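You operate a simulated robot arm through the tools that you are given. There is no shell and no other tool. Be economical: measure what you need, move in short steps, check, and stop when the job is done.

You are at the controls of a simulated two-armed robot. One attempt, no reset.

Task
Start the Middle line, track its belt onto the mark and stop it.
Fine: the main switch goes on first; the dark display tells where the edge runs; a click of the grey dial moves it 4 mm; it must read On mark before Stop; the other dials stay; one button at a time.

The check looks at the end state, three seconds after you hand in, the way a careful person would. Anything else that was tipped, shoved, dropped, spilled or broken makes it a failure.

Robot
Two 7-joint arms with fingered hands on one trunk, on a base that drives. Base frame: it is fixed to the floor where the robot stands at the start and does not move with it; the origin is under the middle of the robot, x ahead of it, y to its left, z up. Lengths are in mm, angles in degrees, forces in N, time in s.
The left shoulder is at the start at [80, 293, 954], the right one opposite. With the tool pointing down near the work surface each hand reaches from about 100 to 800 mm from the robot's upright axis, wherever it stands, measured 20 degrees to its own side. Places, roughly: black hand knob of the left rail [0, 600, 800]; black hand knob of the right rail [600, 200, 800]; black hand knob of the sensor [100, 500, 800]; blue tension dial [-300, 800, 700]; grey switch in the cabinet [600, 100, 300]; grey teach button on the middle line [400, 200, 900]; grey track dial [800, 0, 700]; left front guide rail [-100, 700, 800]; level dial on the middle line [300, 200, 700]; orange sensor on the post [100, 500, 800]; orange test button [0, 500, 700]; red main switch of the middle line detector [600, 0, 500]; right front guide rail [700, 100, 800]; speed dial in the cabinet [500, 200, 400]. Payload 4 kg a hand.
The TCP of each hand is the grasp point between the finger pads, 29 mm short of the fingertips. In the tool frame z runs along the fingers and y along their closing line. Largest opening 100 mm; the body of the gripper starts 34 mm behind the TCP. The gripper is a hand of 5 fingers: y runs from the thumb to the fingers, the wrist lies at [-15, -105, -177] in the tool frame, and closing takes about 1.5 s.
Orientation is that of the tool frame in the base frame, as a unit quaternion [w, x, y, z]. With the fingers straight down and the wrist toward the robot, the tool's x, y and z point along [0, 1, 0], [1, 0, 0] and [0, 0, -1] of the base frame.

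Tools
- The arms move only by the tool send_rows. It takes "left_plan", "right_plan" or both (then of equal length, played together; a hand with none holds still); each is a list of rows, each a list of 6 numbers: the shift along the tool's x, y, z in units of 25 mm (1.0 is 25 mm), then the turn, a rotation vector about the tool's x, y, z in units of 8 degrees (1.0 is 8 degrees). In form: [[dx, dy, dz, ax, ay, az], ...]. A call has 1 to 20 rows; each row shifts and turns the commanded pose from where the row before left it, along the tool's axes as they then stand. "left_hand" and "right_hand" are, for a hand that has rows, the gripper command, from -1 (shut) to 1 (fully open), values between in proportion, set as the call begins (left out, the last holds). A call with a number of a shift or a turn outside -1 to 1 is refused whole. Rows are played at 5 a second. More than 50 mm and 8.6 degrees between two rows, or a gripper value outside its range, and nothing of the call is played. Where a pose cannot be reached the arm comes as near as it can. A force on the tool above 40 N (or 10 N above the force at the start of the call, whichever is more), or a blocked arm, ends the call early, and 0.2 s more pass. Each finger travels about 45 mm/s and halts on what it meets, pressing with about 25 N; the grip force reading is that of the motor and also rises with nothing between the fingers. The clock runs only during rows and for 0.2 s after the last one: add rows that do not move to give the fingers time. It gives the time, the measured TCP pose, the force on the tool (base axes), the opening and the grip force at its end, in the units of the frame above (readings bear some noise), with the torque about the TCP (base axes, N m) and any sound that the robot's microphone picked up.
- Cameras (640 x 400 px; columns grow to the right, rows downward): "scene" is now at [181, 186.9, 1085.8]; the picture's right is [0.24, -0.97, -0.00], its down [-0.51, -0.13, -0.85] and it looks along [0.83, 0.21, -0.52] (base axes); focal length 214 px, centre (320, 200). "left" rides on the left gripper at [-66, -86, -121] in its tool frame; the picture's right is [-0.76, -0.31, 0.58], its down [0.59, -0.70, 0.40] and it looks along [0.28, 0.64, 0.71] (tool axes); focal length 247 px, centre (320, 200). "right" rides on the right gripper at [66, -86, -121] in its tool frame; the picture's right is [-0.76, 0.31, -0.58], its down [-0.59, -0.70, 0.40] and it looks along [-0.28, 0.64, 0.71] (tool axes); focal length 247 px, centre (320, 200). There is no depth. A picture from a camera that has moved, and an enlarged one, comes with that camera's place and axes in the base frame and with its lens.
- get_image(camera): a new picture of that camera. It takes no simulated time.
- move_column(by): slides the trunk up (or, below 0, down) by that many mm; the arms and the scene camera ride with it, the base frame stays. It gives what a move gives, with no picture.
- base_move(legs): drives the robot by 1 to 6 legs, each [ahead, turn to the left] in mm and degrees, along the robot's own axes; the way and the turn of a leg run together, so that a leg with both is an arc; at most 1500 mm and 180 degrees a leg. The arms and the cameras ride along, it lands a little off, and it stops where it bumps. It gives what a move gives.
- move_fingers(index, middle, ring, little, thumb_bend, thumb_turn, hand): sets how far each is bent, from 0 (flat) to 1 (curled in); at 0.3 the hand is open as for a grip, at 0.7 the pads meet at the TCP. One left out holds its place. A second passes; each finger stops where it meets its share of the squeeze, and holds until it gets a number again. A gripper value or a shape takes the hand back. It gives what a move gives, with no picture; readings hold the bend of each and the force on index, middle, ring, little, thumb and palm. thumb_turn goes from beside the hand (0) to across from the fingers (1), as for a grip.
- grasp_type(shape, hand): the hand has 5 fingers and takes this shape, open, in about a second: jaw (thumb against the fingers, like two jaws); tri (thumb and two fingers); tip (a fingertip pinch); poke (one finger out to press); point (the index stretched); flat (the hand flat); cup (the hand cupped); fist (a fist). The gripper value then closes the fingers along that shape, each until it touches; the sizes above hold for jaw. It gives what a move gives, with no picture.
- aim_head(pan, tilt): turns the head with the scene camera to pan (to the left, within 80 degrees either way) and tilt (down, from -29 to 69), counted from straight ahead of the robot. It gives what a move gives.
- close_up(camera, box): a new picture of the part [left, top, right, bottom] of that camera's present view, enlarged. It takes no simulated time.
- sign_off(): hands the job in; it is judged then, once.

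Work in short steps. Places have to be worked out from the pictures, the camera data and where the tool is seen: move nearer, look again, correct. Check each grasp and each placing, and mend what went wrong. You have 120 turns and 100 pictures in all, those below and enlarged ones among them. Open the grippers and draw the arms clear of the work before you hand the job in, unless the task says otherwise; then end with one line.

The tools are called after ">>>" as name(argument=value, ...) on one line, values as JSON. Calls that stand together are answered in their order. send_rows: Moves the arms, as the interface text tells. Its arguments: {"type":"object","properties":{"left_plan":{"type":"array","items":{"type":"array","items":{"type":"number"}}},"left_hand":{"type":"number"},"right_plan":{"type":"array","items":{"type":"array","items":{"type":"number"}}},"right_hand":{"type":"number"}},"required":[]} The other tools are called the same way: move_column (by) slides the trunk up or down; grasp_type (shape, hand) gives the hand a shape; move_fingers (index, middle, ring, little, thumb_bend, thumb_turn, hand) moves the fingers one by one; base_move (legs) drives the base; aim_head (pan, tilt) turns the head that bears the scene camera; get_image (camera) takes a picture; close_up (camera, box) takes an enlarged picture of a part of a camera's view; sign_off () hands the job in.

At the start:

```text
t: 0.0
left_ee_pos: [377.2, 326.3, 1198.1]
left_tcp_rot: [0.009, 0.707, 0.707, 0.011]
left_wrist_force: [0.2, 0.6, 0.2]
left_wrist_torque: [0.0, 0.02, 0.03]
left_width: 99.6
left_grip_force: 0.1
left_shape: jaw
left_bend: [0.3, 0.3, 0.3, 0.3, 0.3, 0.98]
left_finger forces: [0.0, 0.0, 0.1, 0.0, 0.0, 0.0]
right_ee_pos: [476.6, -138.1, 1120.1]
right_tcp_rot: [0.01, 0.707, 0.707, 0.011]
right_wrist_force: [-0.3, -0.2, -0.7]
right_wrist_torque: [0.02, 0.02, 0.05]
right_width: 99.9
right_grip_force: 0.0
right_shape: jaw
right_bend: [0.3, 0.3, 0.3, 0.3, 0.3, 0.98]
right_finger forces: [0.0, 0.1, 0.1, 0.0, 0.0, 0.1]
trunk travel left (down, up): [-150.0, 597.0]
robot x, y, heading: [1.7, 178.6, -2.0]
head pan, tilt: [16.0, 33.5]
```

scene: 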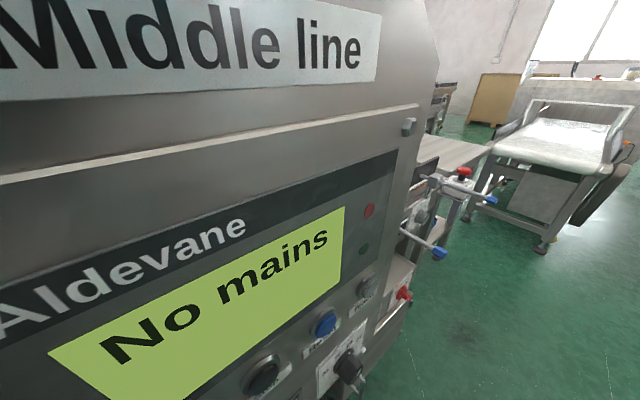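
right: 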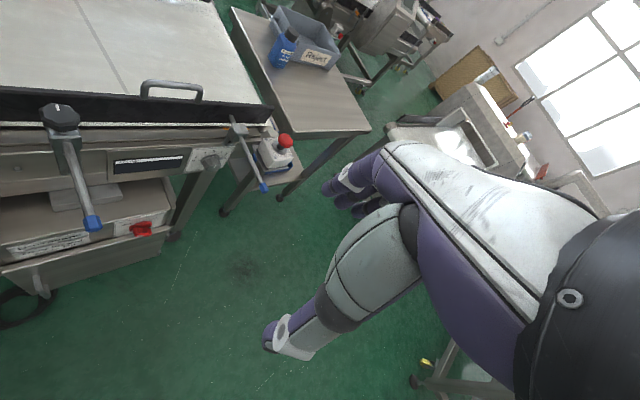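
left: 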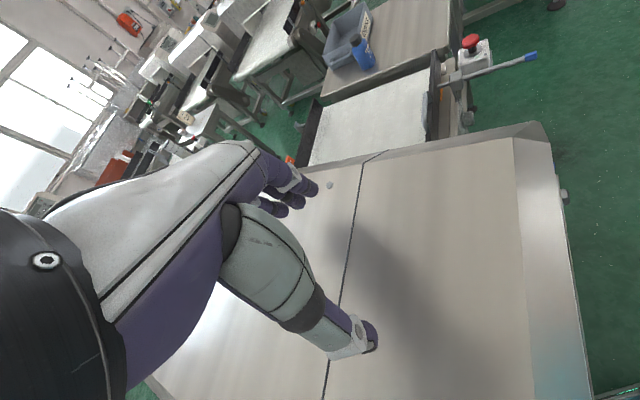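

The robot stands close in front of a cabinet labelled Middle line, with display "No mains". I look around with the head, first to the right side where the belt and dial seem to be.

>>> aim_head(pan=-20, tilt=45)

>>> get_image(camera="scene")

>>> aim_head(pan=60, tilt=40)

>>> get_image(camera="scene")

```text
t: 1.0
left_ee_pos: [383.8, 332.6, 1192.9]
left_tcp_rot: [0.006, 0.71, 0.704, 0.01]
left_wrist_force: [0.2, 0.8, -0.2]
left_wrist_torque: [-0.03, -0.03, -0.01]
left_width: 100.0
left_grip_force: 0.1
left_shape: jaw
left_bend: [0.3, 0.3, 0.3, 0.3, 0.3, 0.98]
left_finger forces: [0.0, 0.0, 0.1, 0.0, 0.0, 0.1]
right_ee_pos: [484.8, -128.4, 1117.8]
right_tcp_rot: [0.01, 0.706, 0.708, 0.006]
right_wrist_force: [0.5, 0.5, -0.9]
right_wrist_torque: [0.0, 0.04, -0.03]
right_width: 99.8
right_grip_force: 0.0
right_shape: jaw
right_bend: [0.3, 0.3, 0.3, 0.3, 0.3, 0.97]
right_finger forces: [0.0, 0.1, 0.1, 0.0, 0.1, 0.1]
trunk travel left (down, up): [-150.0, 597.0]
robot x, y, heading: [7.3, 180.6, -2.2]
head pan, tilt: [-20.0, 45.0]
```

```text
96 pictures are left
camera scene: at [185.4, 194.5, 1083.5], right [0.24, -0.97, 0.0], down [-0.52, -0.13, -0.85], along [0.82, 0.2, -0.53], focal length 214 px, centre (320, 200)
```

scene: 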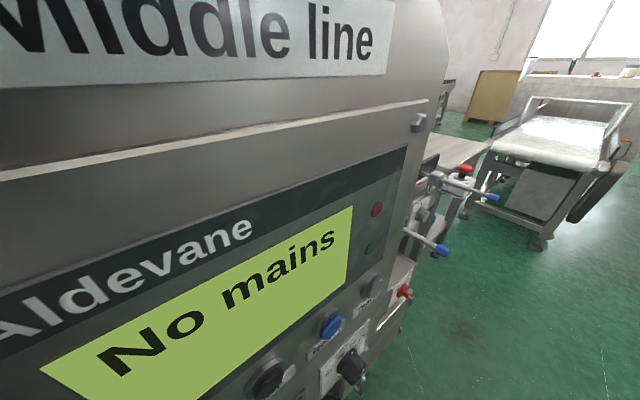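

```text
t: 2.5
left_ee_pos: [385.9, 333.3, 1192.6]
left_tcp_rot: [0.008, 0.708, 0.706, 0.008]
left_wrist_force: [-0.1, -0.3, -0.6]
left_wrist_torque: [0.01, 0.0, 0.0]
left_width: 99.9
left_grip_force: 0.1
left_shape: jaw
left_bend: [0.3, 0.3, 0.3, 0.3, 0.3, 0.98]
left_finger forces: [0.0, 0.0, 0.0, 0.1, 0.1, 0.0]
right_ee_pos: [486.7, -130.2, 1117.3]
right_tcp_rot: [0.01, 0.707, 0.707, 0.006]
right_wrist_force: [-0.2, 0.2, 0.2]
right_wrist_torque: [-0.02, 0.01, -0.02]
right_width: 100.0
right_grip_force: 0.1
right_shape: jaw
right_bend: [0.3, 0.3, 0.3, 0.3, 0.3, 0.97]
right_finger forces: [0.1, 0.0, 0.0, 0.0, 0.1, 0.0]
trunk travel left (down, up): [-150.0, 597.0]
robot x, y, heading: [5.8, 187.7, -2.0]
head pan, tilt: [60.0, 40.0]
```

```text
95 pictures are left
camera scene: at [144.4, 245.2, 1073.6], right [0.85, -0.53, 0.02], down [-0.32, -0.54, -0.78], along [0.43, 0.66, -0.62], focal length 214 px, centre (320, 200)
```

scene: 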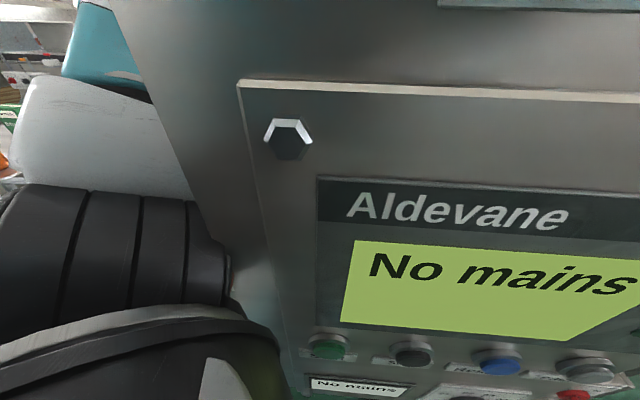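

The line seems to run diagonally from about (-300,800) to (800,0). I check the view now and look behind as far as the head allows.

>>> aim_head(pan=-70, tilt=35)

```text
t: 4.7
left_ee_pos: [387.2, 334.7, 1192.6]
left_tcp_rot: [0.008, 0.708, 0.706, 0.006]
left_wrist_force: [-0.4, -0.2, -0.3]
left_wrist_torque: [-0.02, -0.01, -0.04]
left_width: 99.7
left_grip_force: 0.0
left_shape: jaw
left_bend: [0.3, 0.3, 0.3, 0.3, 0.3, 0.98]
left_finger forces: [0.0, 0.1, 0.0, 0.1, 0.0, 0.0]
right_ee_pos: [486.1, -129.3, 1116.2]
right_tcp_rot: [0.01, 0.707, 0.707, 0.005]
right_wrist_force: [-0.7, -0.3, -0.5]
right_wrist_torque: [0.02, 0.0, 0.03]
right_width: 99.9
right_grip_force: 0.0
right_shape: jaw
right_bend: [0.3, 0.3, 0.3, 0.3, 0.3, 0.97]
right_finger forces: [0.0, 0.0, 0.1, 0.0, 0.0, 0.1]
trunk travel left (down, up): [-150.0, 597.0]
robot x, y, heading: [7.4, 187.6, -1.6]
head pan, tilt: [-70.0, 35.0]
```

Taking the picture to the right/rear.

>>> get_image(camera="scene")

```text
94 pictures are left
camera scene: at [126.5, 89.0, 1079.6], right [-0.95, -0.31, -0.03], down [-0.15, 0.55, -0.82], along [0.27, -0.77, -0.57], focal length 214 px, centre (320, 200)
```

scene: 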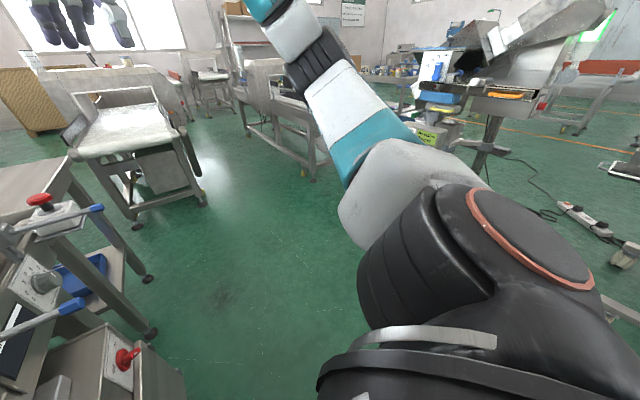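

Floor behind looks free. I back up in a modest leg to see the machine.

>>> base_move(legs=[[-350, 0]])

>>> aim_head(pan=30, tilt=30)

```text
t: 6.9
left_ee_pos: [74.4, 351.0, 1180.4]
left_tcp_rot: [0.0, 0.708, 0.706, -0.005]
left_wrist_force: [0.5, -0.4, 0.0]
left_wrist_torque: [-0.02, 0.02, -0.05]
left_width: 100.1
left_grip_force: 0.1
left_shape: jaw
left_bend: [0.3, 0.3, 0.3, 0.3, 0.3, 0.98]
left_finger forces: [0.0, 0.0, 0.0, 0.0, 0.0, 0.0]
right_ee_pos: [172.4, -115.9, 1102.7]
right_tcp_rot: [0.002, 0.707, 0.707, -0.006]
right_wrist_force: [-0.2, 1.2, -0.2]
right_wrist_torque: [-0.05, -0.06, -0.01]
right_width: 100.2
right_grip_force: 0.0
right_shape: jaw
right_bend: [0.3, 0.3, 0.3, 0.3, 0.3, 0.98]
right_finger forces: [0.0, 0.0, 0.1, 0.1, 0.0, 0.0]
trunk travel left (down, up): [-150.0, 597.0]
robot x, y, heading: [-338.0, 194.2, -2.3]
head pan, tilt: [-70.0, 35.0]
```

```text
t: 8.7
left_ee_pos: [73.3, 350.8, 1179.6]
left_tcp_rot: [0.001, 0.707, 0.708, -0.006]
left_wrist_force: [-0.7, 0.8, -0.7]
left_wrist_torque: [-0.03, -0.01, 0.0]
left_width: 99.9
left_grip_force: 0.1
left_shape: jaw
left_bend: [0.3, 0.3, 0.3, 0.3, 0.3, 0.98]
left_finger forces: [0.1, 0.1, 0.0, 0.0, 0.0, 0.1]
right_ee_pos: [170.3, -114.4, 1103.7]
right_tcp_rot: [0.0, 0.707, 0.707, -0.007]
right_wrist_force: [-0.4, 0.3, 0.3]
right_wrist_torque: [0.03, -0.01, -0.03]
right_width: 99.9
right_grip_force: 0.1
right_shape: jaw
right_bend: [0.3, 0.3, 0.3, 0.3, 0.3, 0.98]
right_finger forces: [0.0, 0.0, 0.1, 0.0, 0.0, 0.0]
trunk travel left (down, up): [-150.0, 597.0]
robot x, y, heading: [-338.2, 193.7, -2.3]
head pan, tilt: [30.0, 30.0]
```

Backed up to x≈-338. Take a view.

>>> get_image(camera="scene")

```text
93 pictures are left
camera scene: at [-132.4, 229.9, 1082.0], right [0.46, -0.89, 0.0], down [-0.44, -0.23, -0.87], along [0.77, 0.4, -0.5], focal length 214 px, centre (320, 200)
```

scene: 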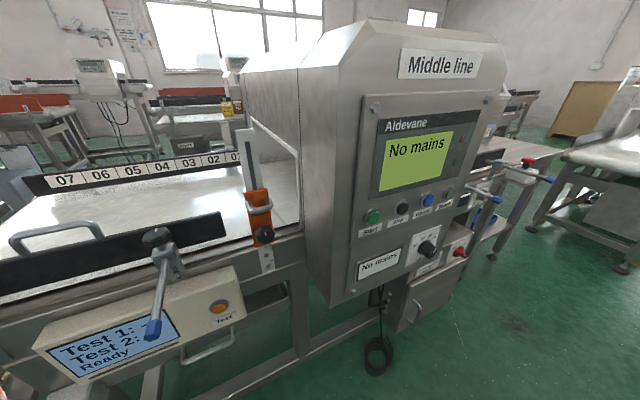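

Now I see the detector panel (green Start, black Stop?, blue, grey), with lower cabinet and red switch to the right. Zoom on panel and the right-hand part.

>>> close_up(camera="scene", box=[340, 100, 500, 200])

>>> close_up(camera="scene", box=[340, 190, 500, 290])

>>> close_up(camera="scene", box=[440, 140, 600, 240])

>>> get_image(camera="right")

```text
4.00 times, centred on (420, 150) of scene
camera zoom: at [-132.4, 229.9, 1082.0], right [0.46, -0.89, 0.0], down [-0.44, -0.23, -0.87], along [0.77, 0.4, -0.5], focal length 858 px, centre (-80, 400)
```

zoom: 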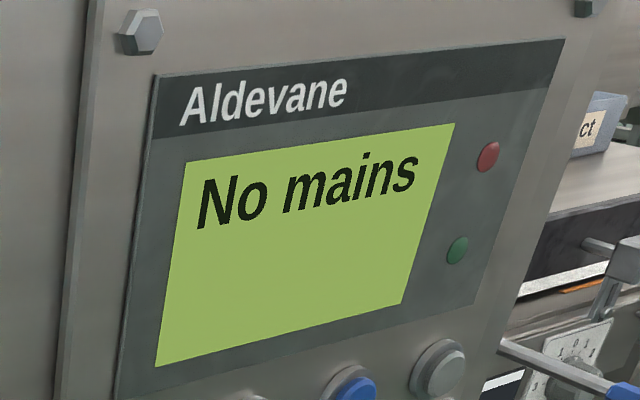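

```text
4.00 times, centred on (420, 240) of scene
camera zoom: at [-132.4, 229.9, 1082.0], right [0.46, -0.89, 0.0], down [-0.44, -0.23, -0.87], along [0.77, 0.4, -0.5], focal length 858 px, centre (-80, 40)
```

zoom: 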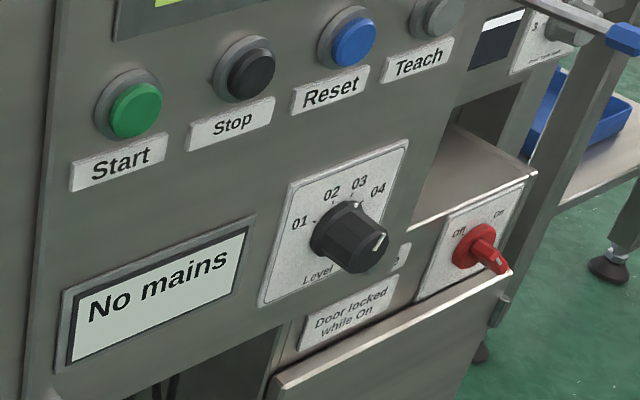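

```text
4.00 times, centred on (520, 190) of scene
camera zoom: at [-132.4, 229.9, 1082.0], right [0.46, -0.89, 0.0], down [-0.44, -0.23, -0.87], along [0.77, 0.4, -0.5], focal length 858 px, centre (-480, 240)
```

zoom: 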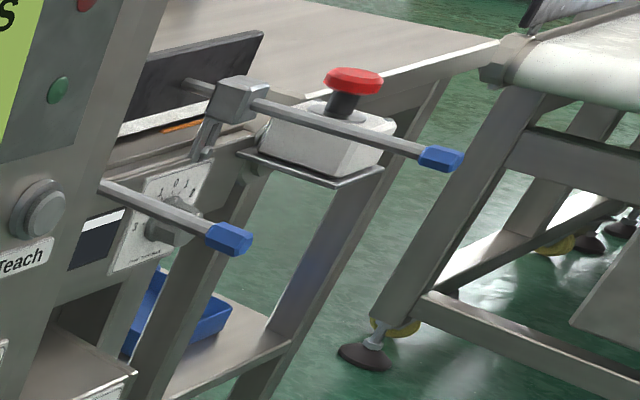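

```text
89 pictures are left
camera right: at [86.0, -49.0, 1223.0], right [0.31, -0.75, 0.58], down [-0.71, -0.59, -0.39], along [0.64, -0.29, -0.71], focal length 247 px, centre (320, 200)
```

right: 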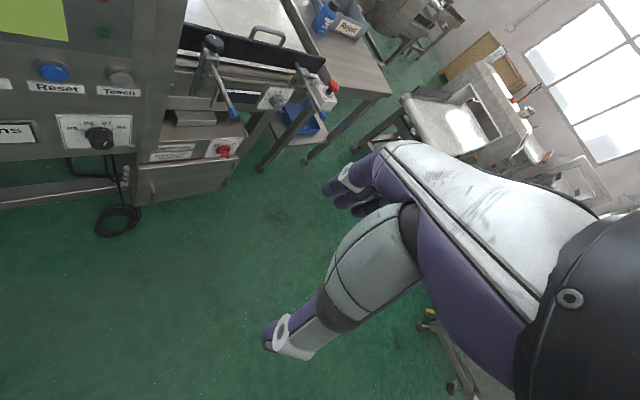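

Plan: stand facing the line so that the right hand gets the dial/switch and the left hand the Start/Stop. Turn right, drive parallel to the line at a distance, turn to face it.

>>> base_move(legs=[[0, -50], [748, 0], [0, 106]])

>>> aim_head(pan=0, tilt=35)

```text
t: 10.8
left_ee_pos: [71.9, 68.4, 1190.3]
left_tcp_rot: [0.015, 0.902, 0.432, -0.003]
left_wrist_force: [0.1, -0.3, -0.3]
left_wrist_torque: [-0.03, -0.02, 0.02]
left_width: 100.1
left_grip_force: 0.0
left_shape: jaw
left_bend: [0.3, 0.3, 0.3, 0.3, 0.3, 0.98]
left_finger forces: [0.1, 0.0, 0.0, 0.0, 0.0, 0.1]
right_ee_pos: [-144.9, -361.8, 1107.4]
right_tcp_rot: [0.003, 0.903, 0.429, -0.004]
right_wrist_force: [1.1, -0.2, -0.2]
right_wrist_torque: [-0.01, 0.06, 0.04]
right_width: 100.0
right_grip_force: 0.0
right_shape: jaw
right_bend: [0.3, 0.3, 0.3, 0.3, 0.3, 0.98]
right_finger forces: [0.0, 0.0, 0.0, 0.1, 0.0, 0.0]
trunk travel left (down, up): [-150.0, 597.0]
robot x, y, heading: [-336.5, 193.8, -40.9]
head pan, tilt: [30.0, 30.0]
stopped in leg 1: the robot was blocked; the commanded pose is now the measured one
```

```text
t: 11.8
left_ee_pos: [70.6, 69.3, 1189.5]
left_tcp_rot: [0.015, 0.902, 0.431, -0.003]
left_wrist_force: [0.9, -0.7, -0.2]
left_wrist_torque: [0.01, 0.01, 0.0]
left_width: 100.1
left_grip_force: 0.1
left_shape: jaw
left_bend: [0.3, 0.3, 0.3, 0.3, 0.3, 0.98]
left_finger forces: [0.1, 0.0, 0.0, 0.0, 0.0, 0.0]
right_ee_pos: [-147.2, -359.6, 1109.2]
right_tcp_rot: [0.004, 0.903, 0.43, -0.004]
right_wrist_force: [-0.2, -0.2, -0.2]
right_wrist_torque: [-0.01, 0.01, -0.03]
right_width: 100.0
right_grip_force: 0.2
right_shape: jaw
right_bend: [0.3, 0.3, 0.3, 0.3, 0.3, 0.98]
right_finger forces: [0.0, 0.0, 0.0, 0.0, 0.0, 0.0]
trunk travel left (down, up): [-150.0, 597.0]
robot x, y, heading: [-339.7, 194.3, -41.2]
head pan, tilt: [0.0, 35.0]
```

The turn was blocked at -41°; I look right for what is in the way.

>>> aim_head(pan=-60, tilt=45)

>>> get_image(camera="right")

```text
t: 13.1
left_ee_pos: [71.3, 69.4, 1191.2]
left_tcp_rot: [0.015, 0.902, 0.431, -0.003]
left_wrist_force: [-0.3, -0.1, -0.2]
left_wrist_torque: [-0.04, 0.01, -0.02]
left_width: 100.1
left_grip_force: 0.0
left_shape: jaw
left_bend: [0.3, 0.3, 0.3, 0.3, 0.3, 0.98]
left_finger forces: [0.1, 0.0, 0.0, 0.0, 0.0, 0.0]
right_ee_pos: [-145.3, -360.0, 1108.4]
right_tcp_rot: [0.004, 0.903, 0.43, -0.005]
right_wrist_force: [0.4, 0.0, 1.1]
right_wrist_torque: [-0.01, 0.0, 0.0]
right_width: 99.7
right_grip_force: 0.0
right_shape: jaw
right_bend: [0.3, 0.3, 0.3, 0.3, 0.3, 0.98]
right_finger forces: [0.1, 0.1, 0.0, 0.0, 0.1, 0.1]
trunk travel left (down, up): [-150.0, 597.0]
robot x, y, heading: [-332.2, 190.6, -41.1]
head pan, tilt: [-60.0, 45.0]
```

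```text
88 pictures are left
camera right: at [-170.9, -254.6, 1227.3], right [-0.24, -0.78, 0.59], down [-0.92, -0.02, -0.39], along [0.32, -0.63, -0.71], focal length 247 px, centre (320, 200)
```

right: 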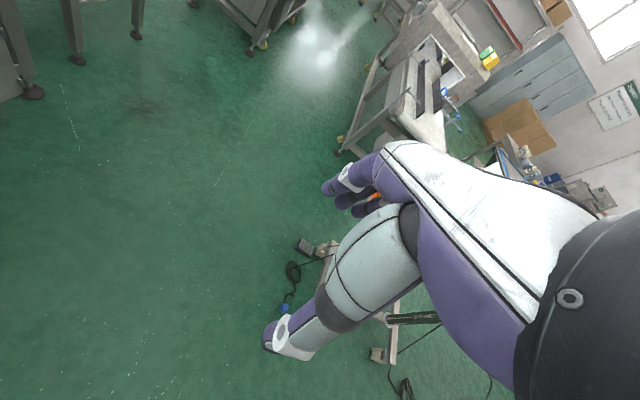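

>>> get_image(camera="scene")

```text
87 pictures are left
camera scene: at [-266.5, 38.4, 1061.2], right [-0.98, 0.19, -0.01], down [0.14, 0.69, -0.71], along [-0.13, -0.7, -0.7], focal length 214 px, centre (320, 200)
```

scene: 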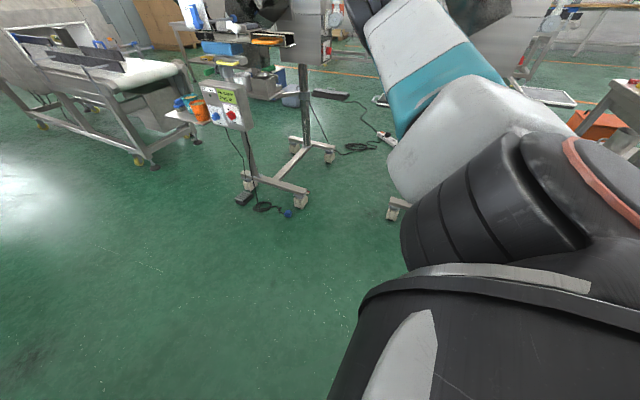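

The right side looks clear near the arm; check the left rear too.

>>> aim_head(pan=80, tilt=50)

>>> get_image(camera="left")

```text
t: 15.3
left_ee_pos: [70.5, 68.0, 1190.8]
left_tcp_rot: [0.014, 0.902, 0.431, -0.004]
left_wrist_force: [0.1, -0.5, -1.0]
left_wrist_torque: [-0.01, -0.04, -0.02]
left_width: 100.0
left_grip_force: 0.0
left_shape: jaw
left_bend: [0.3, 0.3, 0.3, 0.3, 0.3, 0.98]
left_finger forces: [0.1, 0.0, 0.0, 0.0, 0.0, 0.1]
right_ee_pos: [-146.7, -359.5, 1108.0]
right_tcp_rot: [0.004, 0.903, 0.429, -0.004]
right_wrist_force: [-1.6, 0.6, -0.1]
right_wrist_torque: [0.0, -0.02, 0.02]
right_width: 99.9
right_grip_force: 0.0
right_shape: jaw
right_bend: [0.3, 0.3, 0.3, 0.3, 0.3, 0.98]
right_finger forces: [0.0, 0.0, 0.0, 0.1, 0.0, 0.1]
trunk travel left (down, up): [-150.0, 597.0]
robot x, y, heading: [-335.4, 193.5, -41.0]
head pan, tilt: [80.0, 50.0]
```

```text
86 pictures are left
camera left: at [-37.5, 74.2, 1309.8], right [-0.71, -0.41, -0.57], down [-0.17, 0.89, -0.43], along [0.68, -0.2, -0.7], focal length 247 px, centre (320, 200)
```

left: 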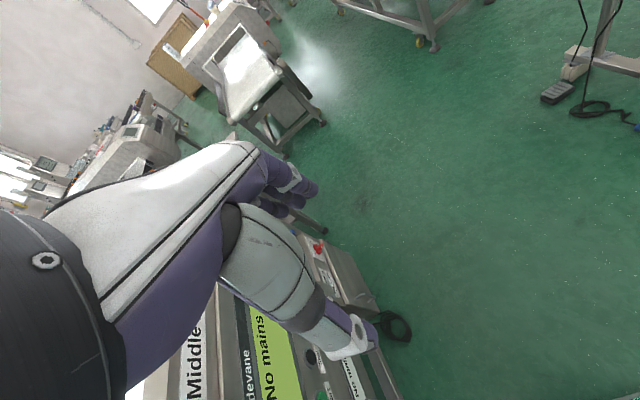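

>>> get_image(camera="scene")

```text
85 pictures are left
camera scene: at [-190.9, 166.6, 1054.1], right [0.63, -0.78, 0.01], down [-0.59, -0.48, -0.64], along [0.51, 0.4, -0.76], focal length 214 px, centre (320, 200)
```

scene: 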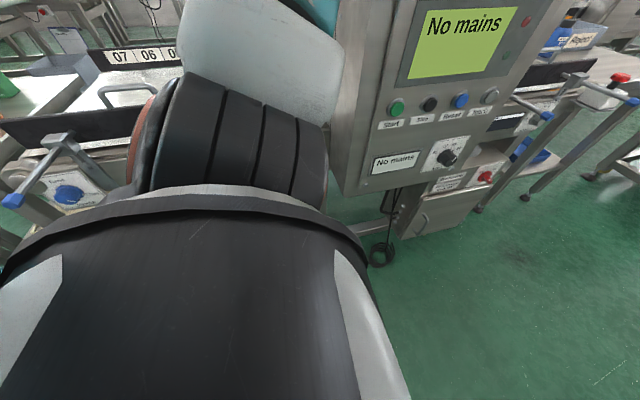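

The left elbow seems to have met the detector housing. I turn back, back off further, then redo the path.

>>> base_move(legs=[[0, 45], [-350, 0]])

```text
t: 19.6
left_ee_pos: [-293.2, 371.4, 1184.8]
left_tcp_rot: [0.009, 0.675, 0.738, -0.004]
left_wrist_force: [0.8, -0.3, 0.6]
left_wrist_torque: [0.0, -0.01, 0.01]
left_width: 100.0
left_grip_force: 0.2
left_shape: jaw
left_bend: [0.3, 0.3, 0.3, 0.3, 0.3, 0.98]
left_finger forces: [0.0, 0.1, 0.0, 0.0, 0.0, 0.0]
right_ee_pos: [-152.6, -87.4, 1101.7]
right_tcp_rot: [0.002, 0.676, 0.737, -0.006]
right_wrist_force: [-0.6, 0.3, 0.4]
right_wrist_torque: [0.07, 0.04, 0.0]
right_width: 100.0
right_grip_force: 0.0
right_shape: jaw
right_bend: [0.3, 0.3, 0.3, 0.3, 0.3, 0.98]
right_finger forces: [0.0, 0.1, 0.0, 0.0, 0.1, 0.0]
trunk travel left (down, up): [-150.0, 597.0]
robot x, y, heading: [-686.2, 175.8, 2.7]
head pan, tilt: [80.0, 50.0]
```

Now free. Turn to -35°, drive ~990 mm parallel to the line, and then turn to face it.

>>> base_move(legs=[[0, -38], [990, 0]])

```text
t: 26.5
left_ee_pos: [565.2, -479.2, 1184.6]
left_tcp_rot: [0.008, 0.877, 0.48, -0.006]
left_wrist_force: [-0.9, -0.3, -0.3]
left_wrist_torque: [-0.01, 0.06, 0.03]
left_width: 99.9
left_grip_force: 0.0
left_shape: jaw
left_bend: [0.3, 0.3, 0.3, 0.3, 0.3, 0.98]
left_finger forces: [0.1, 0.0, 0.0, 0.1, 0.0, 0.0]
right_ee_pos: [396.1, -928.7, 1102.9]
right_tcp_rot: [-0.002, 0.878, 0.479, -0.006]
right_wrist_force: [-0.7, 0.4, 0.0]
right_wrist_torque: [0.01, 0.02, -0.01]
right_width: 99.9
right_grip_force: 0.0
right_shape: jaw
right_bend: [0.3, 0.3, 0.3, 0.3, 0.3, 0.98]
right_finger forces: [0.1, 0.0, 0.0, 0.0, 0.0, 0.0]
trunk travel left (down, up): [-150.0, 597.0]
robot x, y, heading: [138.0, -396.2, -34.9]
head pan, tilt: [80.0, 50.0]
```

>>> base_move(legs=[[0, 88]])

>>> aim_head(pan=0, tilt=35)

```text
t: 30.7
left_ee_pos: [226.2, 35.6, 1184.8]
left_tcp_rot: [0.01, 0.286, 0.958, 0.002]
left_wrist_force: [0.1, -0.3, 0.2]
left_wrist_torque: [0.01, -0.01, 0.03]
left_width: 100.0
left_grip_force: 0.0
left_shape: jaw
left_bend: [0.3, 0.3, 0.3, 0.3, 0.3, 0.98]
left_finger forces: [0.0, 0.0, 0.0, 0.0, 0.0, 0.0]
right_ee_pos: [673.0, -140.3, 1102.5]
right_tcp_rot: [0.003, 0.288, 0.958, -0.006]
right_wrist_force: [-0.9, 0.3, 0.6]
right_wrist_torque: [-0.02, -0.01, 0.0]
right_width: 100.1
right_grip_force: 0.2
right_shape: jaw
right_bend: [0.3, 0.3, 0.3, 0.3, 0.3, 0.98]
right_finger forces: [0.0, 0.1, 0.1, 0.0, 0.0, 0.0]
trunk travel left (down, up): [-150.0, 597.0]
robot x, y, heading: [133.0, -396.0, 54.4]
head pan, tilt: [80.0, 50.0]
```

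```text
t: 32.3
left_ee_pos: [226.8, 34.3, 1184.9]
left_tcp_rot: [0.011, 0.287, 0.958, 0.002]
left_wrist_force: [-0.3, 0.5, 1.0]
left_wrist_torque: [0.02, 0.01, -0.01]
left_width: 100.0
left_grip_force: 0.1
left_shape: jaw
left_bend: [0.3, 0.3, 0.3, 0.3, 0.3, 0.98]
left_finger forces: [0.0, 0.0, 0.0, 0.0, 0.0, 0.1]
right_ee_pos: [672.8, -140.6, 1102.3]
right_tcp_rot: [0.005, 0.289, 0.957, -0.005]
right_wrist_force: [0.3, 0.2, -0.3]
right_wrist_torque: [0.01, -0.03, -0.03]
right_width: 100.0
right_grip_force: 0.0
right_shape: jaw
right_bend: [0.3, 0.3, 0.3, 0.3, 0.3, 0.98]
right_finger forces: [0.0, 0.0, 0.0, 0.0, 0.0, 0.0]
trunk travel left (down, up): [-150.0, 597.0]
robot x, y, heading: [136.3, -393.5, 54.4]
head pan, tilt: [0.0, 35.0]
```

>>> get_image(camera="scene")

>>> get_image(camera="right")

```text
84 pictures are left
camera scene: at [260.9, -222.1, 1074.2], right [0.81, -0.58, 0.0], down [-0.33, -0.47, -0.82], along [0.48, 0.67, -0.57], focal length 214 px, centre (320, 200)
```

scene: 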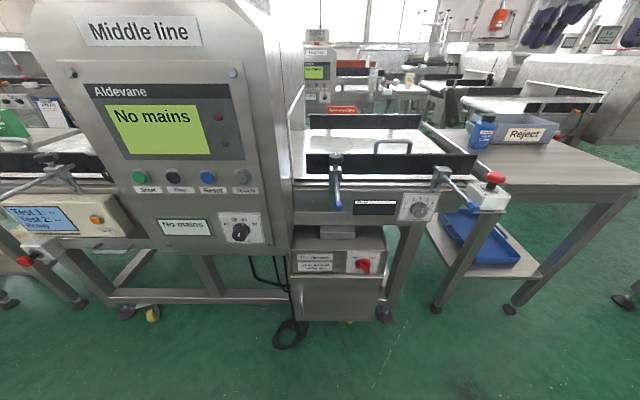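

```text
83 pictures are left
camera right: at [571.3, -174.6, 1222.8], right [0.8, -0.15, 0.58], down [0.11, -0.92, -0.39], along [0.59, 0.37, -0.71], focal length 247 px, centre (320, 200)
```

right: 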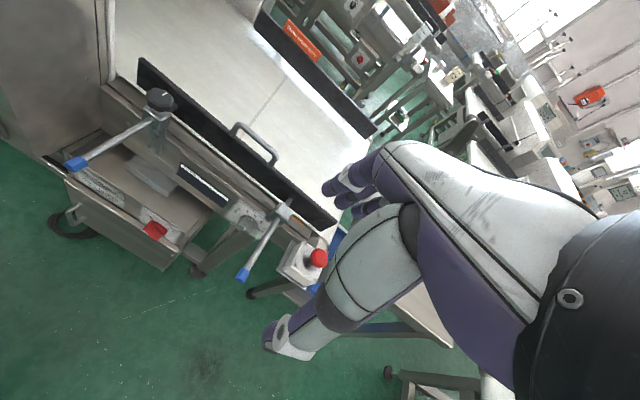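

Good frontal view. Zoom on the dial/display and main switch.

>>> close_up(camera="scene", box=[320, 150, 480, 250])

>>> close_up(camera="scene", box=[288, 220, 416, 300])

```text
4.00 times, centred on (400, 200) of scene
camera zoom: at [260.9, -222.1, 1074.2], right [0.81, -0.58, 0.0], down [-0.33, -0.47, -0.82], along [0.48, 0.67, -0.57], focal length 858 px, centre (0, 200)
```

zoom: 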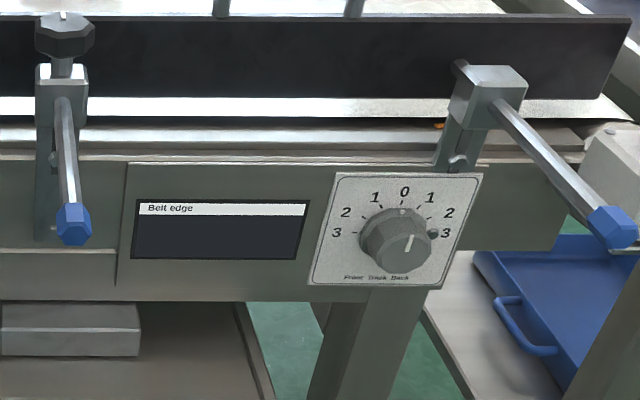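

```text
5.00 times, centred on (352, 260) of scene
camera zoom: at [260.9, -222.1, 1074.2], right [0.81, -0.58, 0.0], down [-0.33, -0.47, -0.82], along [0.48, 0.67, -0.57], focal length 1072 px, centre (160, -100)
```

zoom: 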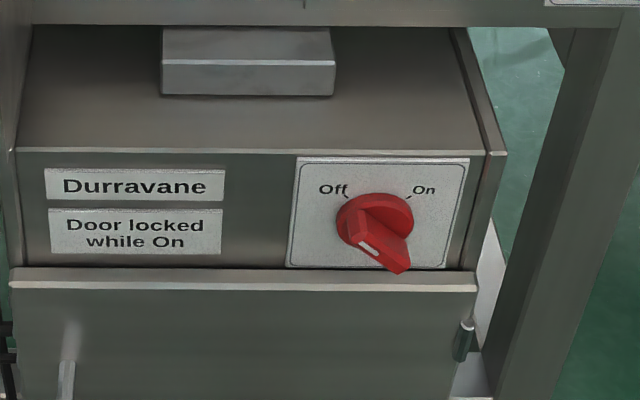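

Estimates in robot frame (ahead, right, z): red switch ≈ (632, 134, 546), rod tips ≈ (565, 38 / 311, 815), dial ≈ (680, 278, 710). I pull the right hand back and turn its fingers to point forward.

>>> send_rows(right_plan=[[0, -1, 0, 0, 0, 0], [0, -1, 0, 0, 0, 0], [0, -1, 0, 0, 0, 0], [0, -1, 0, 0, 0, 0], [0, 0, 0, -1, 0, 0], [0, 0, 0, -1, 0, 0], [0, 0, 0, -1, 0, 0], [0, 0, 0, -1, 0, 0], [0, 0, 0, -1, 0, 0], [0, 0, 0, -1, 0, 0], [0, 0, 0, -1, 0, 0], [0, 0, 0, -1, 0, 0], [0, 0, 0, -1, 0, 0], [0, 0, 0, -1, 0, 0], [0, 0, 0, -1, 0, 0], [0, 0, 0, 0, 0, 0], [0, 0, 0, 0, 0, 0]])

>>> move_column(by=-120)

```text
t: 35.9
left_ee_pos: [227.3, 35.6, 1185.3]
left_tcp_rot: [0.011, 0.287, 0.958, 0.0]
left_wrist_force: [-0.5, 0.2, 0.6]
left_wrist_torque: [-0.01, 0.03, -0.02]
left_width: 100.0
left_grip_force: 0.1
left_shape: jaw
left_bend: [0.3, 0.3, 0.3, 0.3, 0.3, 0.98]
left_finger forces: [0.0, 0.0, 0.1, 0.1, 0.0, 0.1]
right_ee_pos: [677.6, -215.1, 1151.6]
right_tcp_rot: [0.203, 0.204, 0.693, 0.661]
right_wrist_force: [0.2, 0.1, 0.4]
right_wrist_torque: [-0.01, -0.01, -0.01]
right_width: 100.1
right_grip_force: 0.1
right_shape: jaw
right_bend: [0.3, 0.3, 0.3, 0.3, 0.3, 0.98]
right_finger forces: [0.1, 0.0, 0.0, 0.1, 0.0, 0.1]
right hand out of reach, approached as far as the arm can: row 10, 11, 12, 13, 14, 15
trunk travel left (down, up): [-150.0, 597.0]
robot x, y, heading: [135.7, -393.3, 54.4]
head pan, tilt: [0.0, 35.0]
```

```text
t: 37.4
left_ee_pos: [241.7, 54.9, 1050.5]
left_tcp_rot: [0.003, 0.286, 0.958, -0.022]
left_wrist_force: [0.0, -0.4, 0.0]
left_wrist_torque: [0.02, -0.03, 0.03]
left_width: 100.2
left_grip_force: 0.1
left_shape: jaw
left_bend: [0.3, 0.3, 0.3, 0.3, 0.3, 0.98]
left_finger forces: [0.0, 0.0, 0.1, 0.0, 0.1, 0.0]
right_ee_pos: [719.7, -156.5, 969.8]
right_tcp_rot: [0.183, 0.22, 0.743, 0.605]
right_wrist_force: [-0.6, -0.6, 0.2]
right_wrist_torque: [-0.04, -0.04, 0.03]
right_width: 99.8
right_grip_force: 0.1
right_shape: jaw
right_bend: [0.3, 0.3, 0.3, 0.3, 0.3, 0.98]
right_finger forces: [0.0, 0.0, 0.1, 0.0, 0.0, 0.1]
trunk travel left (down, up): [-30.0, 717.0]
robot x, y, heading: [139.0, -392.1, 54.4]
head pan, tilt: [0.0, 35.0]
```

Fingers now point forward, tilted ~12° down. Pull back 70 mm, level, then go down and left to a stand-off in front of the red switch.

>>> send_rows(right_plan=[[0, 0, -1, -0.5, 0, 0], [0, 0, -1, -0.5, 0, 0], [0, 0, -0.8, -0.4, 0, 0], [0, -1, 0, 0, 0, 0], [0.3, -1, 0, 0, 0, 0], [0.5, -1, 0, 0, 0, 0], [0.5, -1, 0, 0, 0, 0], [0.5, -1, 0, 0, 0, 0], [0.5, -1, 0, 0, 0, 0], [0.5, -1, 0, 0, 0, 0], [0.5, -1, 0, 0, 0, 0], [0.5, -1, 0, 0, 0, 0], [0.5, -1, 0, 0, 0, 0], [0.5, -1, 0, 0, 0, 0], [0.5, -1, 0, 0, 0, 0], [0.5, -1, 0, 0, 0, 0], [0.5, -1, 0, 0, 0, 0], [0.5, -1, 0, 0, 0, 0], [0, 0, 0, 0, 0, 0]])

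>>> get_image(camera="scene")

>>> get_image(camera="right")

```text
t: 41.4
left_ee_pos: [241.6, 55.7, 1050.2]
left_tcp_rot: [0.002, 0.286, 0.958, -0.023]
left_wrist_force: [0.2, -0.3, 0.9]
left_wrist_torque: [0.01, 0.0, 0.01]
left_width: 100.1
left_grip_force: 0.0
left_shape: jaw
left_bend: [0.3, 0.3, 0.3, 0.3, 0.3, 0.98]
left_finger forces: [0.1, 0.0, 0.0, 0.0, 0.0, 0.0]
right_ee_pos: [613.1, -116.2, 610.2]
right_tcp_rot: [0.203, 0.202, 0.681, 0.674]
right_wrist_force: [-0.2, 0.9, 0.7]
right_wrist_torque: [-0.02, -0.02, 0.02]
right_width: 99.8
right_grip_force: 0.1
right_shape: jaw
right_bend: [0.3, 0.3, 0.3, 0.3, 0.3, 0.98]
right_finger forces: [0.0, 0.0, 0.1, 0.0, 0.0, 0.0]
right hand out of reach, approached as far as the arm can: row 1, 2, 3, 4, 5, 6, 7, 8
trunk travel left (down, up): [-30.0, 717.0]
robot x, y, heading: [132.5, -393.0, 54.4]
head pan, tilt: [0.0, 35.0]
```

```text
80 pictures are left
camera scene: at [293.3, -177.0, 946.4], right [0.81, -0.58, 0.0], down [-0.33, -0.47, -0.82], along [0.48, 0.67, -0.57], focal length 214 px, centre (320, 200)
```

scene: 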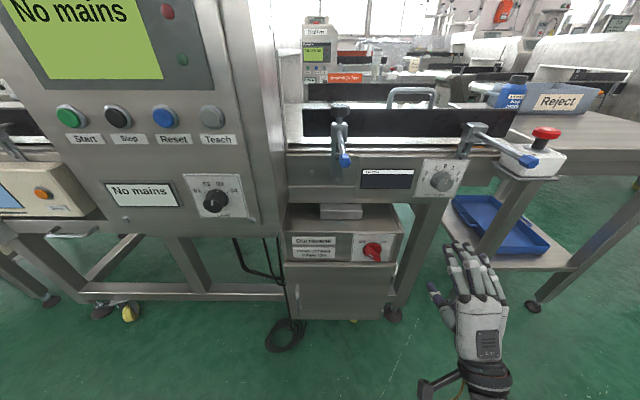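

```text
79 pictures are left
camera right: at [491.3, -182.2, 524.4], right [0.32, -0.89, 0.32], down [0.71, 0.0, -0.7], along [0.63, 0.45, 0.64], focal length 247 px, centre (320, 200)
```

right: 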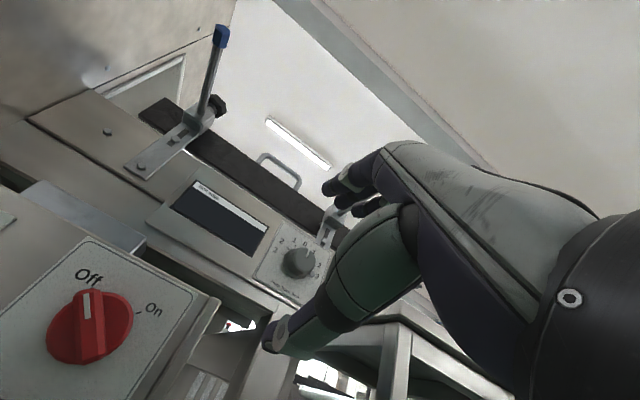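

Hand is at the stand-off, and the switch handle points to Off. I test in free air whether the wrist can roll +135° (grip at +45°, turn +90°).

>>> send_rows(right_plan=[[0.8, -0.5, 0, 0, 0, 1], [0.8, -0.5, 0, 0, 0, 1], [0, 0, 0, 0, 0, 1], [0, 0, 0, 0, 0, 1], [0, 0, 0, 0, 0, 1], [0, 0, 0, 0, 0, 1], [0, 0, 0, 0, 0, 1], [0, 0, 0, 0, 0, 1], [0, 0, 0, 0, 0, 1], [0, 0, 0, 0, 0, 1], [0, 0, 0, 0, 0, 1], [0, 0, 0, 0, 0, 1], [0, 0, 0, 0, 0, 1], [0, 0, 0, 0, 0, 1], [0, 0, 0, 0, 0, 1], [0, 0, 0, 0, 0, 1], [0, 0, 0, 0, 0, 1], [0, 0, 0, 0, 0, 0]])

```text
t: 44.9
left_ee_pos: [241.6, 56.7, 1049.6]
left_tcp_rot: [0.002, 0.286, 0.958, -0.022]
left_wrist_force: [0.7, 0.6, 0.0]
left_wrist_torque: [-0.01, -0.02, 0.03]
left_width: 100.0
left_grip_force: 0.0
left_shape: jaw
left_bend: [0.3, 0.3, 0.3, 0.3, 0.3, 0.98]
left_finger forces: [0.0, 0.0, 0.0, 0.0, 0.0, 0.1]
right_ee_pos: [587.5, -100.5, 586.6]
right_tcp_rot: [-0.511, 0.693, 0.177, 0.477]
right_wrist_force: [0.2, -1.1, 0.2]
right_wrist_torque: [0.02, -0.02, -0.01]
right_width: 100.3
right_grip_force: 0.0
right_shape: jaw
right_bend: [0.3, 0.3, 0.3, 0.3, 0.3, 0.98]
right_finger forces: [0.1, 0.1, 0.0, 0.0, 0.0, 0.0]
right hand out of reach, approached as far as the arm can: row 17
trunk travel left (down, up): [-30.0, 717.0]
robot x, y, heading: [136.6, -392.7, 54.4]
head pan, tilt: [0.0, 35.0]
stopped in row 17 (right hand): the arm was blocked; the commanded pose is now the measured one
```

The arm limits near +123°, just short. I test the opposite range (grip at -135°, turn to -45°), unrolling.

>>> send_rows(right_plan=[[0, 0, 0, 0, 0, -1], [0, 0, 0, 0, 0, -1], [0, 0, 0, 0, 0, -1], [0, 0, 0, 0, 0, -1], [0, 0, 0, 0, 0, -1], [0, 0, 0, 0, 0, -1], [0, 0, 0, 0, 0, -1], [0, 0, 0, 0, 0, -1], [0, 0, 0, 0, 0, -1], [0, 0, 0, 0, 0, -1], [0, 0, 0, 0, 0, -1], [0, 0, 0, 0, 0, -1], [0, 0, 0, 0, 0, -1], [0, 0, 0, 0, 0, -1], [0, 0, 0, 0, 0, -1], [0, 0, 0, 0, 0, -1]])

>>> send_rows(right_plan=[[0, 0, 0, 0, 0, -1], [0, 0, 0, 0, 0, -1], [0, 0, 0, 0, 0, -1], [0, 0, 0, 0, 0, -1], [0, 0, 0, 0, 0, -1], [0, 0, 0, 0, 0, -1], [0, 0, 0, 0, 0, -1], [0, 0, 0, 0, 0, -1], [0, 0, 0, 0, 0, -1], [0, 0, 0, 0, 0, -1], [0, 0, 0, 0, 0, -1], [0, 0, 0, 0, 0, -1], [0, 0, 0, 0, 0, -1], [0, 0, 0, 0, 0, -1], [0, 0, 0, 0, 0, -1], [0, 0, 0, 0, 0, -1], [0, 0, 0, 0, 0, 0]])

```text
t: 45.7
left_ee_pos: [241.1, 55.2, 1049.7]
left_tcp_rot: [0.003, 0.285, 0.958, -0.023]
left_wrist_force: [0.1, -0.5, 0.0]
left_wrist_torque: [0.01, 0.01, 0.02]
left_width: 100.1
left_grip_force: 0.1
left_shape: jaw
left_bend: [0.3, 0.3, 0.3, 0.3, 0.3, 0.98]
left_finger forces: [0.1, 0.0, 0.1, 0.0, 0.0, 0.0]
right_ee_pos: [594.7, -98.7, 592.8]
right_tcp_rot: [-0.399, 0.615, 0.371, 0.57]
right_wrist_force: [-1.2, 0.1, -0.2]
right_wrist_torque: [-0.01, 0.01, 0.01]
right_width: 100.1
right_grip_force: 0.1
right_shape: jaw
right_bend: [0.3, 0.3, 0.3, 0.3, 0.3, 0.98]
right_finger forces: [0.0, 0.0, 0.1, 0.0, 0.1, 0.1]
trunk travel left (down, up): [-30.0, 717.0]
robot x, y, heading: [138.7, -394.6, 54.7]
head pan, tilt: [0.0, 35.0]
stopped in row 3 (right hand): the arm was blocked; the commanded pose is now the measured one
```

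```text
t: 46.3
left_ee_pos: [240.6, 54.9, 1051.0]
left_tcp_rot: [0.002, 0.285, 0.958, -0.022]
left_wrist_force: [-0.4, 0.6, -0.1]
left_wrist_torque: [0.01, 0.0, 0.0]
left_width: 100.0
left_grip_force: 0.1
left_shape: jaw
left_bend: [0.3, 0.3, 0.3, 0.3, 0.3, 0.98]
left_finger forces: [0.0, 0.0, 0.0, 0.0, 0.0, 0.0]
right_ee_pos: [596.7, -100.4, 594.8]
right_tcp_rot: [-0.287, 0.502, 0.536, 0.615]
right_wrist_force: [0.8, -0.6, 0.4]
right_wrist_torque: [0.0, -0.01, -0.01]
right_width: 99.8
right_grip_force: 0.0
right_shape: jaw
right_bend: [0.3, 0.3, 0.3, 0.3, 0.3, 0.98]
right_finger forces: [0.0, 0.1, 0.0, 0.0, 0.0, 0.0]
trunk travel left (down, up): [-30.0, 717.0]
robot x, y, heading: [136.1, -390.9, 54.4]
head pan, tilt: [0.0, 35.0]
stopped in row 3 (right hand): the arm was blocked; the commanded pose is now the measured one
```

Roll changes get blocked when fast. Poking the handle around with one finger is simpler; I roll back slowly toward palm-down and take the poke shape.

>>> send_rows(right_plan=[[0, 0, 0, 0, 0, -0.5], [0, 0, 0, 0, 0, -0.5], [0, 0, 0, 0, 0, -0.5], [0, 0, 0, 0, 0, -0.5], [0, 0, 0, 0, 0, -0.5], [0, 0, 0, 0, 0, -0.5], [0, 0, 0, 0, 0, -0.5], [0, 0, 0, 0, 0, -0.5], [0, 0, 0, 0, 0, -0.5], [0, 0, 0, 0, 0, -0.5], [0, 0, 0, 0, 0, -0.5], [0, 0, 0, 0, 0, -0.5], [0, 0, 0, 0, 0, -0.5], [0, 0, 0, 0, 0, -0.5], [0, 0, 0, 0, 0, -0.5], [0, 0, 0, 0, 0, -0.5], [0, 0, 0, 0, 0, 0]])

>>> grasp_type(shape="poke", hand="right")

>>> get_image(camera="scene")

>>> get_image(camera="right")

```text
t: 49.9
left_ee_pos: [240.1, 54.9, 1050.8]
left_tcp_rot: [0.002, 0.286, 0.958, -0.023]
left_wrist_force: [-0.5, -0.2, -0.9]
left_wrist_torque: [-0.03, -0.01, 0.0]
left_width: 99.9
left_grip_force: 0.0
left_shape: jaw
left_bend: [0.3, 0.3, 0.3, 0.3, 0.3, 0.98]
left_finger forces: [0.0, 0.1, 0.1, 0.0, 0.1, 0.0]
right_ee_pos: [597.3, -98.9, 594.3]
right_tcp_rot: [0.082, 0.142, 0.72, 0.674]
right_wrist_force: [-0.1, -0.1, -0.6]
right_wrist_torque: [0.02, -0.01, 0.0]
right_width: 100.0
right_grip_force: 0.1
right_shape: jaw
right_bend: [0.3, 0.3, 0.3, 0.3, 0.3, 0.98]
right_finger forces: [0.0, 0.1, 0.1, 0.0, 0.0, 0.0]
trunk travel left (down, up): [-30.0, 717.0]
robot x, y, heading: [134.6, -396.5, 54.5]
head pan, tilt: [0.0, 35.0]
```

```text
t: 50.8
left_ee_pos: [241.1, 56.4, 1050.4]
left_tcp_rot: [0.003, 0.287, 0.958, -0.023]
left_wrist_force: [-0.9, -0.1, -0.3]
left_wrist_torque: [0.0, 0.02, 0.0]
left_width: 100.3
left_grip_force: 0.0
left_shape: jaw
left_bend: [0.3, 0.3, 0.3, 0.3, 0.3, 0.98]
left_finger forces: [0.1, 0.0, 0.0, 0.1, 0.1, 0.0]
right_ee_pos: [598.3, -99.3, 594.7]
right_tcp_rot: [0.081, 0.142, 0.72, 0.675]
right_wrist_force: [-0.9, 0.0, -0.3]
right_wrist_torque: [0.03, 0.0, 0.01]
right_width: 0.0
right_grip_force: 0.0
right_shape: poke
right_bend: [0.7, 0.7, 0.99, 0.99, 1.0, 1.0]
right_finger forces: [0.1, 0.1, 0.0, 0.0, 0.1, 0.1]
trunk travel left (down, up): [-30.0, 717.0]
robot x, y, heading: [134.6, -393.6, 54.3]
head pan, tilt: [0.0, 35.0]
```

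```text
78 pictures are left
camera scene: at [293.3, -177.0, 946.4], right [0.81, -0.58, 0.0], down [-0.33, -0.47, -0.82], along [0.48, 0.67, -0.57], focal length 214 px, centre (320, 200)
```

scene: 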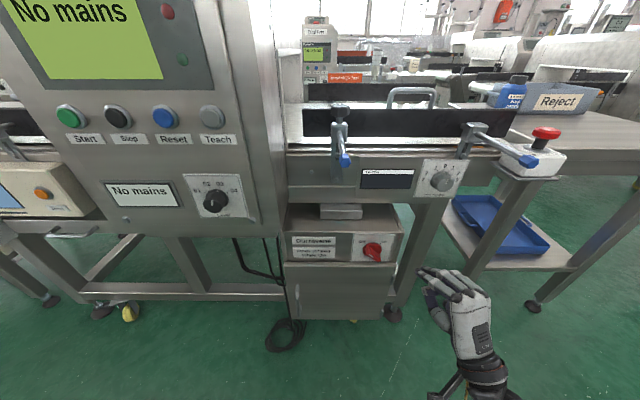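

```text
77 pictures are left
camera right: at [489.5, -197.9, 522.8], right [0.57, -0.77, 0.29], down [0.61, 0.16, -0.77], along [0.55, 0.62, 0.56], focal length 247 px, centre (320, 200)
```

right: 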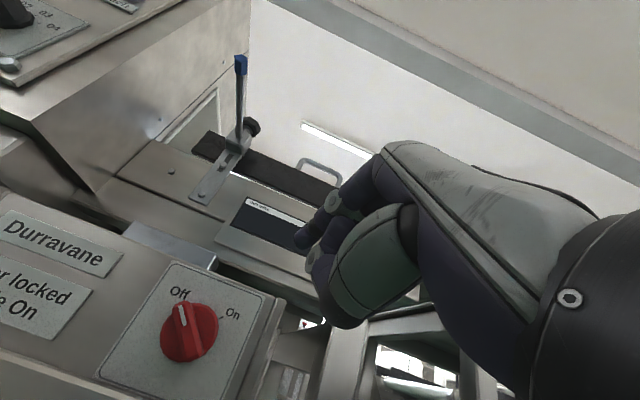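

Poke puts index and middle tips near the TCP. I curl the middle finger so only the index leads, and take a close look.

>>> move_fingers(hand="right", middle=1.0, index=0.5)

>>> close_up(camera="right", box=[80, 150, 400, 350])

>>> close_up(camera="scene", box=[340, 210, 500, 310])

```text
t: 51.8
left_ee_pos: [241.3, 56.4, 1050.5]
left_tcp_rot: [0.002, 0.286, 0.958, -0.022]
left_wrist_force: [0.3, -0.8, 0.4]
left_wrist_torque: [-0.01, -0.02, 0.01]
left_width: 100.0
left_grip_force: 0.1
left_shape: jaw
left_bend: [0.3, 0.3, 0.3, 0.3, 0.3, 0.98]
left_finger forces: [0.0, 0.0, 0.0, 0.0, 0.0, 0.0]
right_ee_pos: [597.1, -99.7, 593.5]
right_tcp_rot: [0.082, 0.142, 0.72, 0.675]
right_wrist_force: [-0.2, 0.9, 0.0]
right_wrist_torque: [0.0, 0.02, 0.0]
right_width: 40.8
right_grip_force: 0.1
right_shape: fingers
right_bend: [0.5, 1.0, 0.99, 0.99, 1.0, 1.0]
right_finger forces: [0.1, 0.1, 0.1, 0.0, 0.0, 0.0]
trunk travel left (down, up): [-30.0, 717.0]
robot x, y, heading: [132.6, -392.1, 54.3]
head pan, tilt: [0.0, 35.0]
```

```text
2.00 times, centred on (240, 250) of right
camera zoom: at [489.5, -197.9, 522.8], right [0.57, -0.77, 0.29], down [0.61, 0.16, -0.77], along [0.55, 0.62, 0.56], focal length 494 px, centre (480, 100)
```

zoom: 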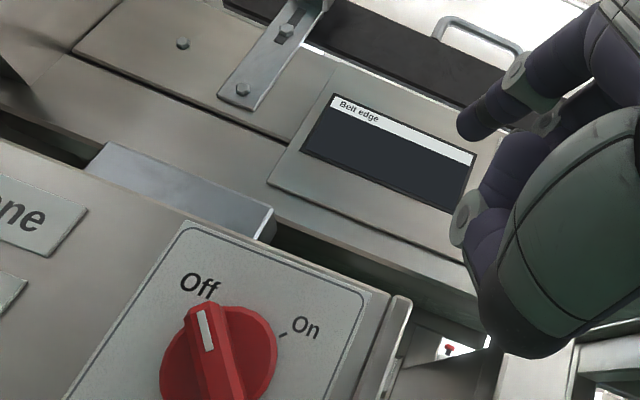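

```text
4.00 times, centred on (420, 260) of scene
camera zoom: at [293.3, -177.0, 946.4], right [0.81, -0.58, 0.0], down [-0.33, -0.47, -0.82], along [0.48, 0.67, -0.57], focal length 858 px, centre (-80, -40)
```

zoom: 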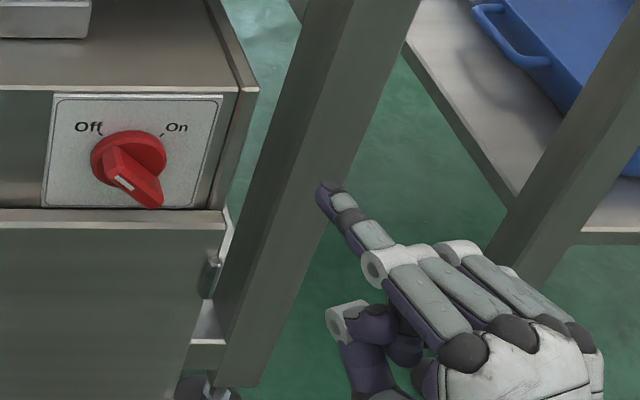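

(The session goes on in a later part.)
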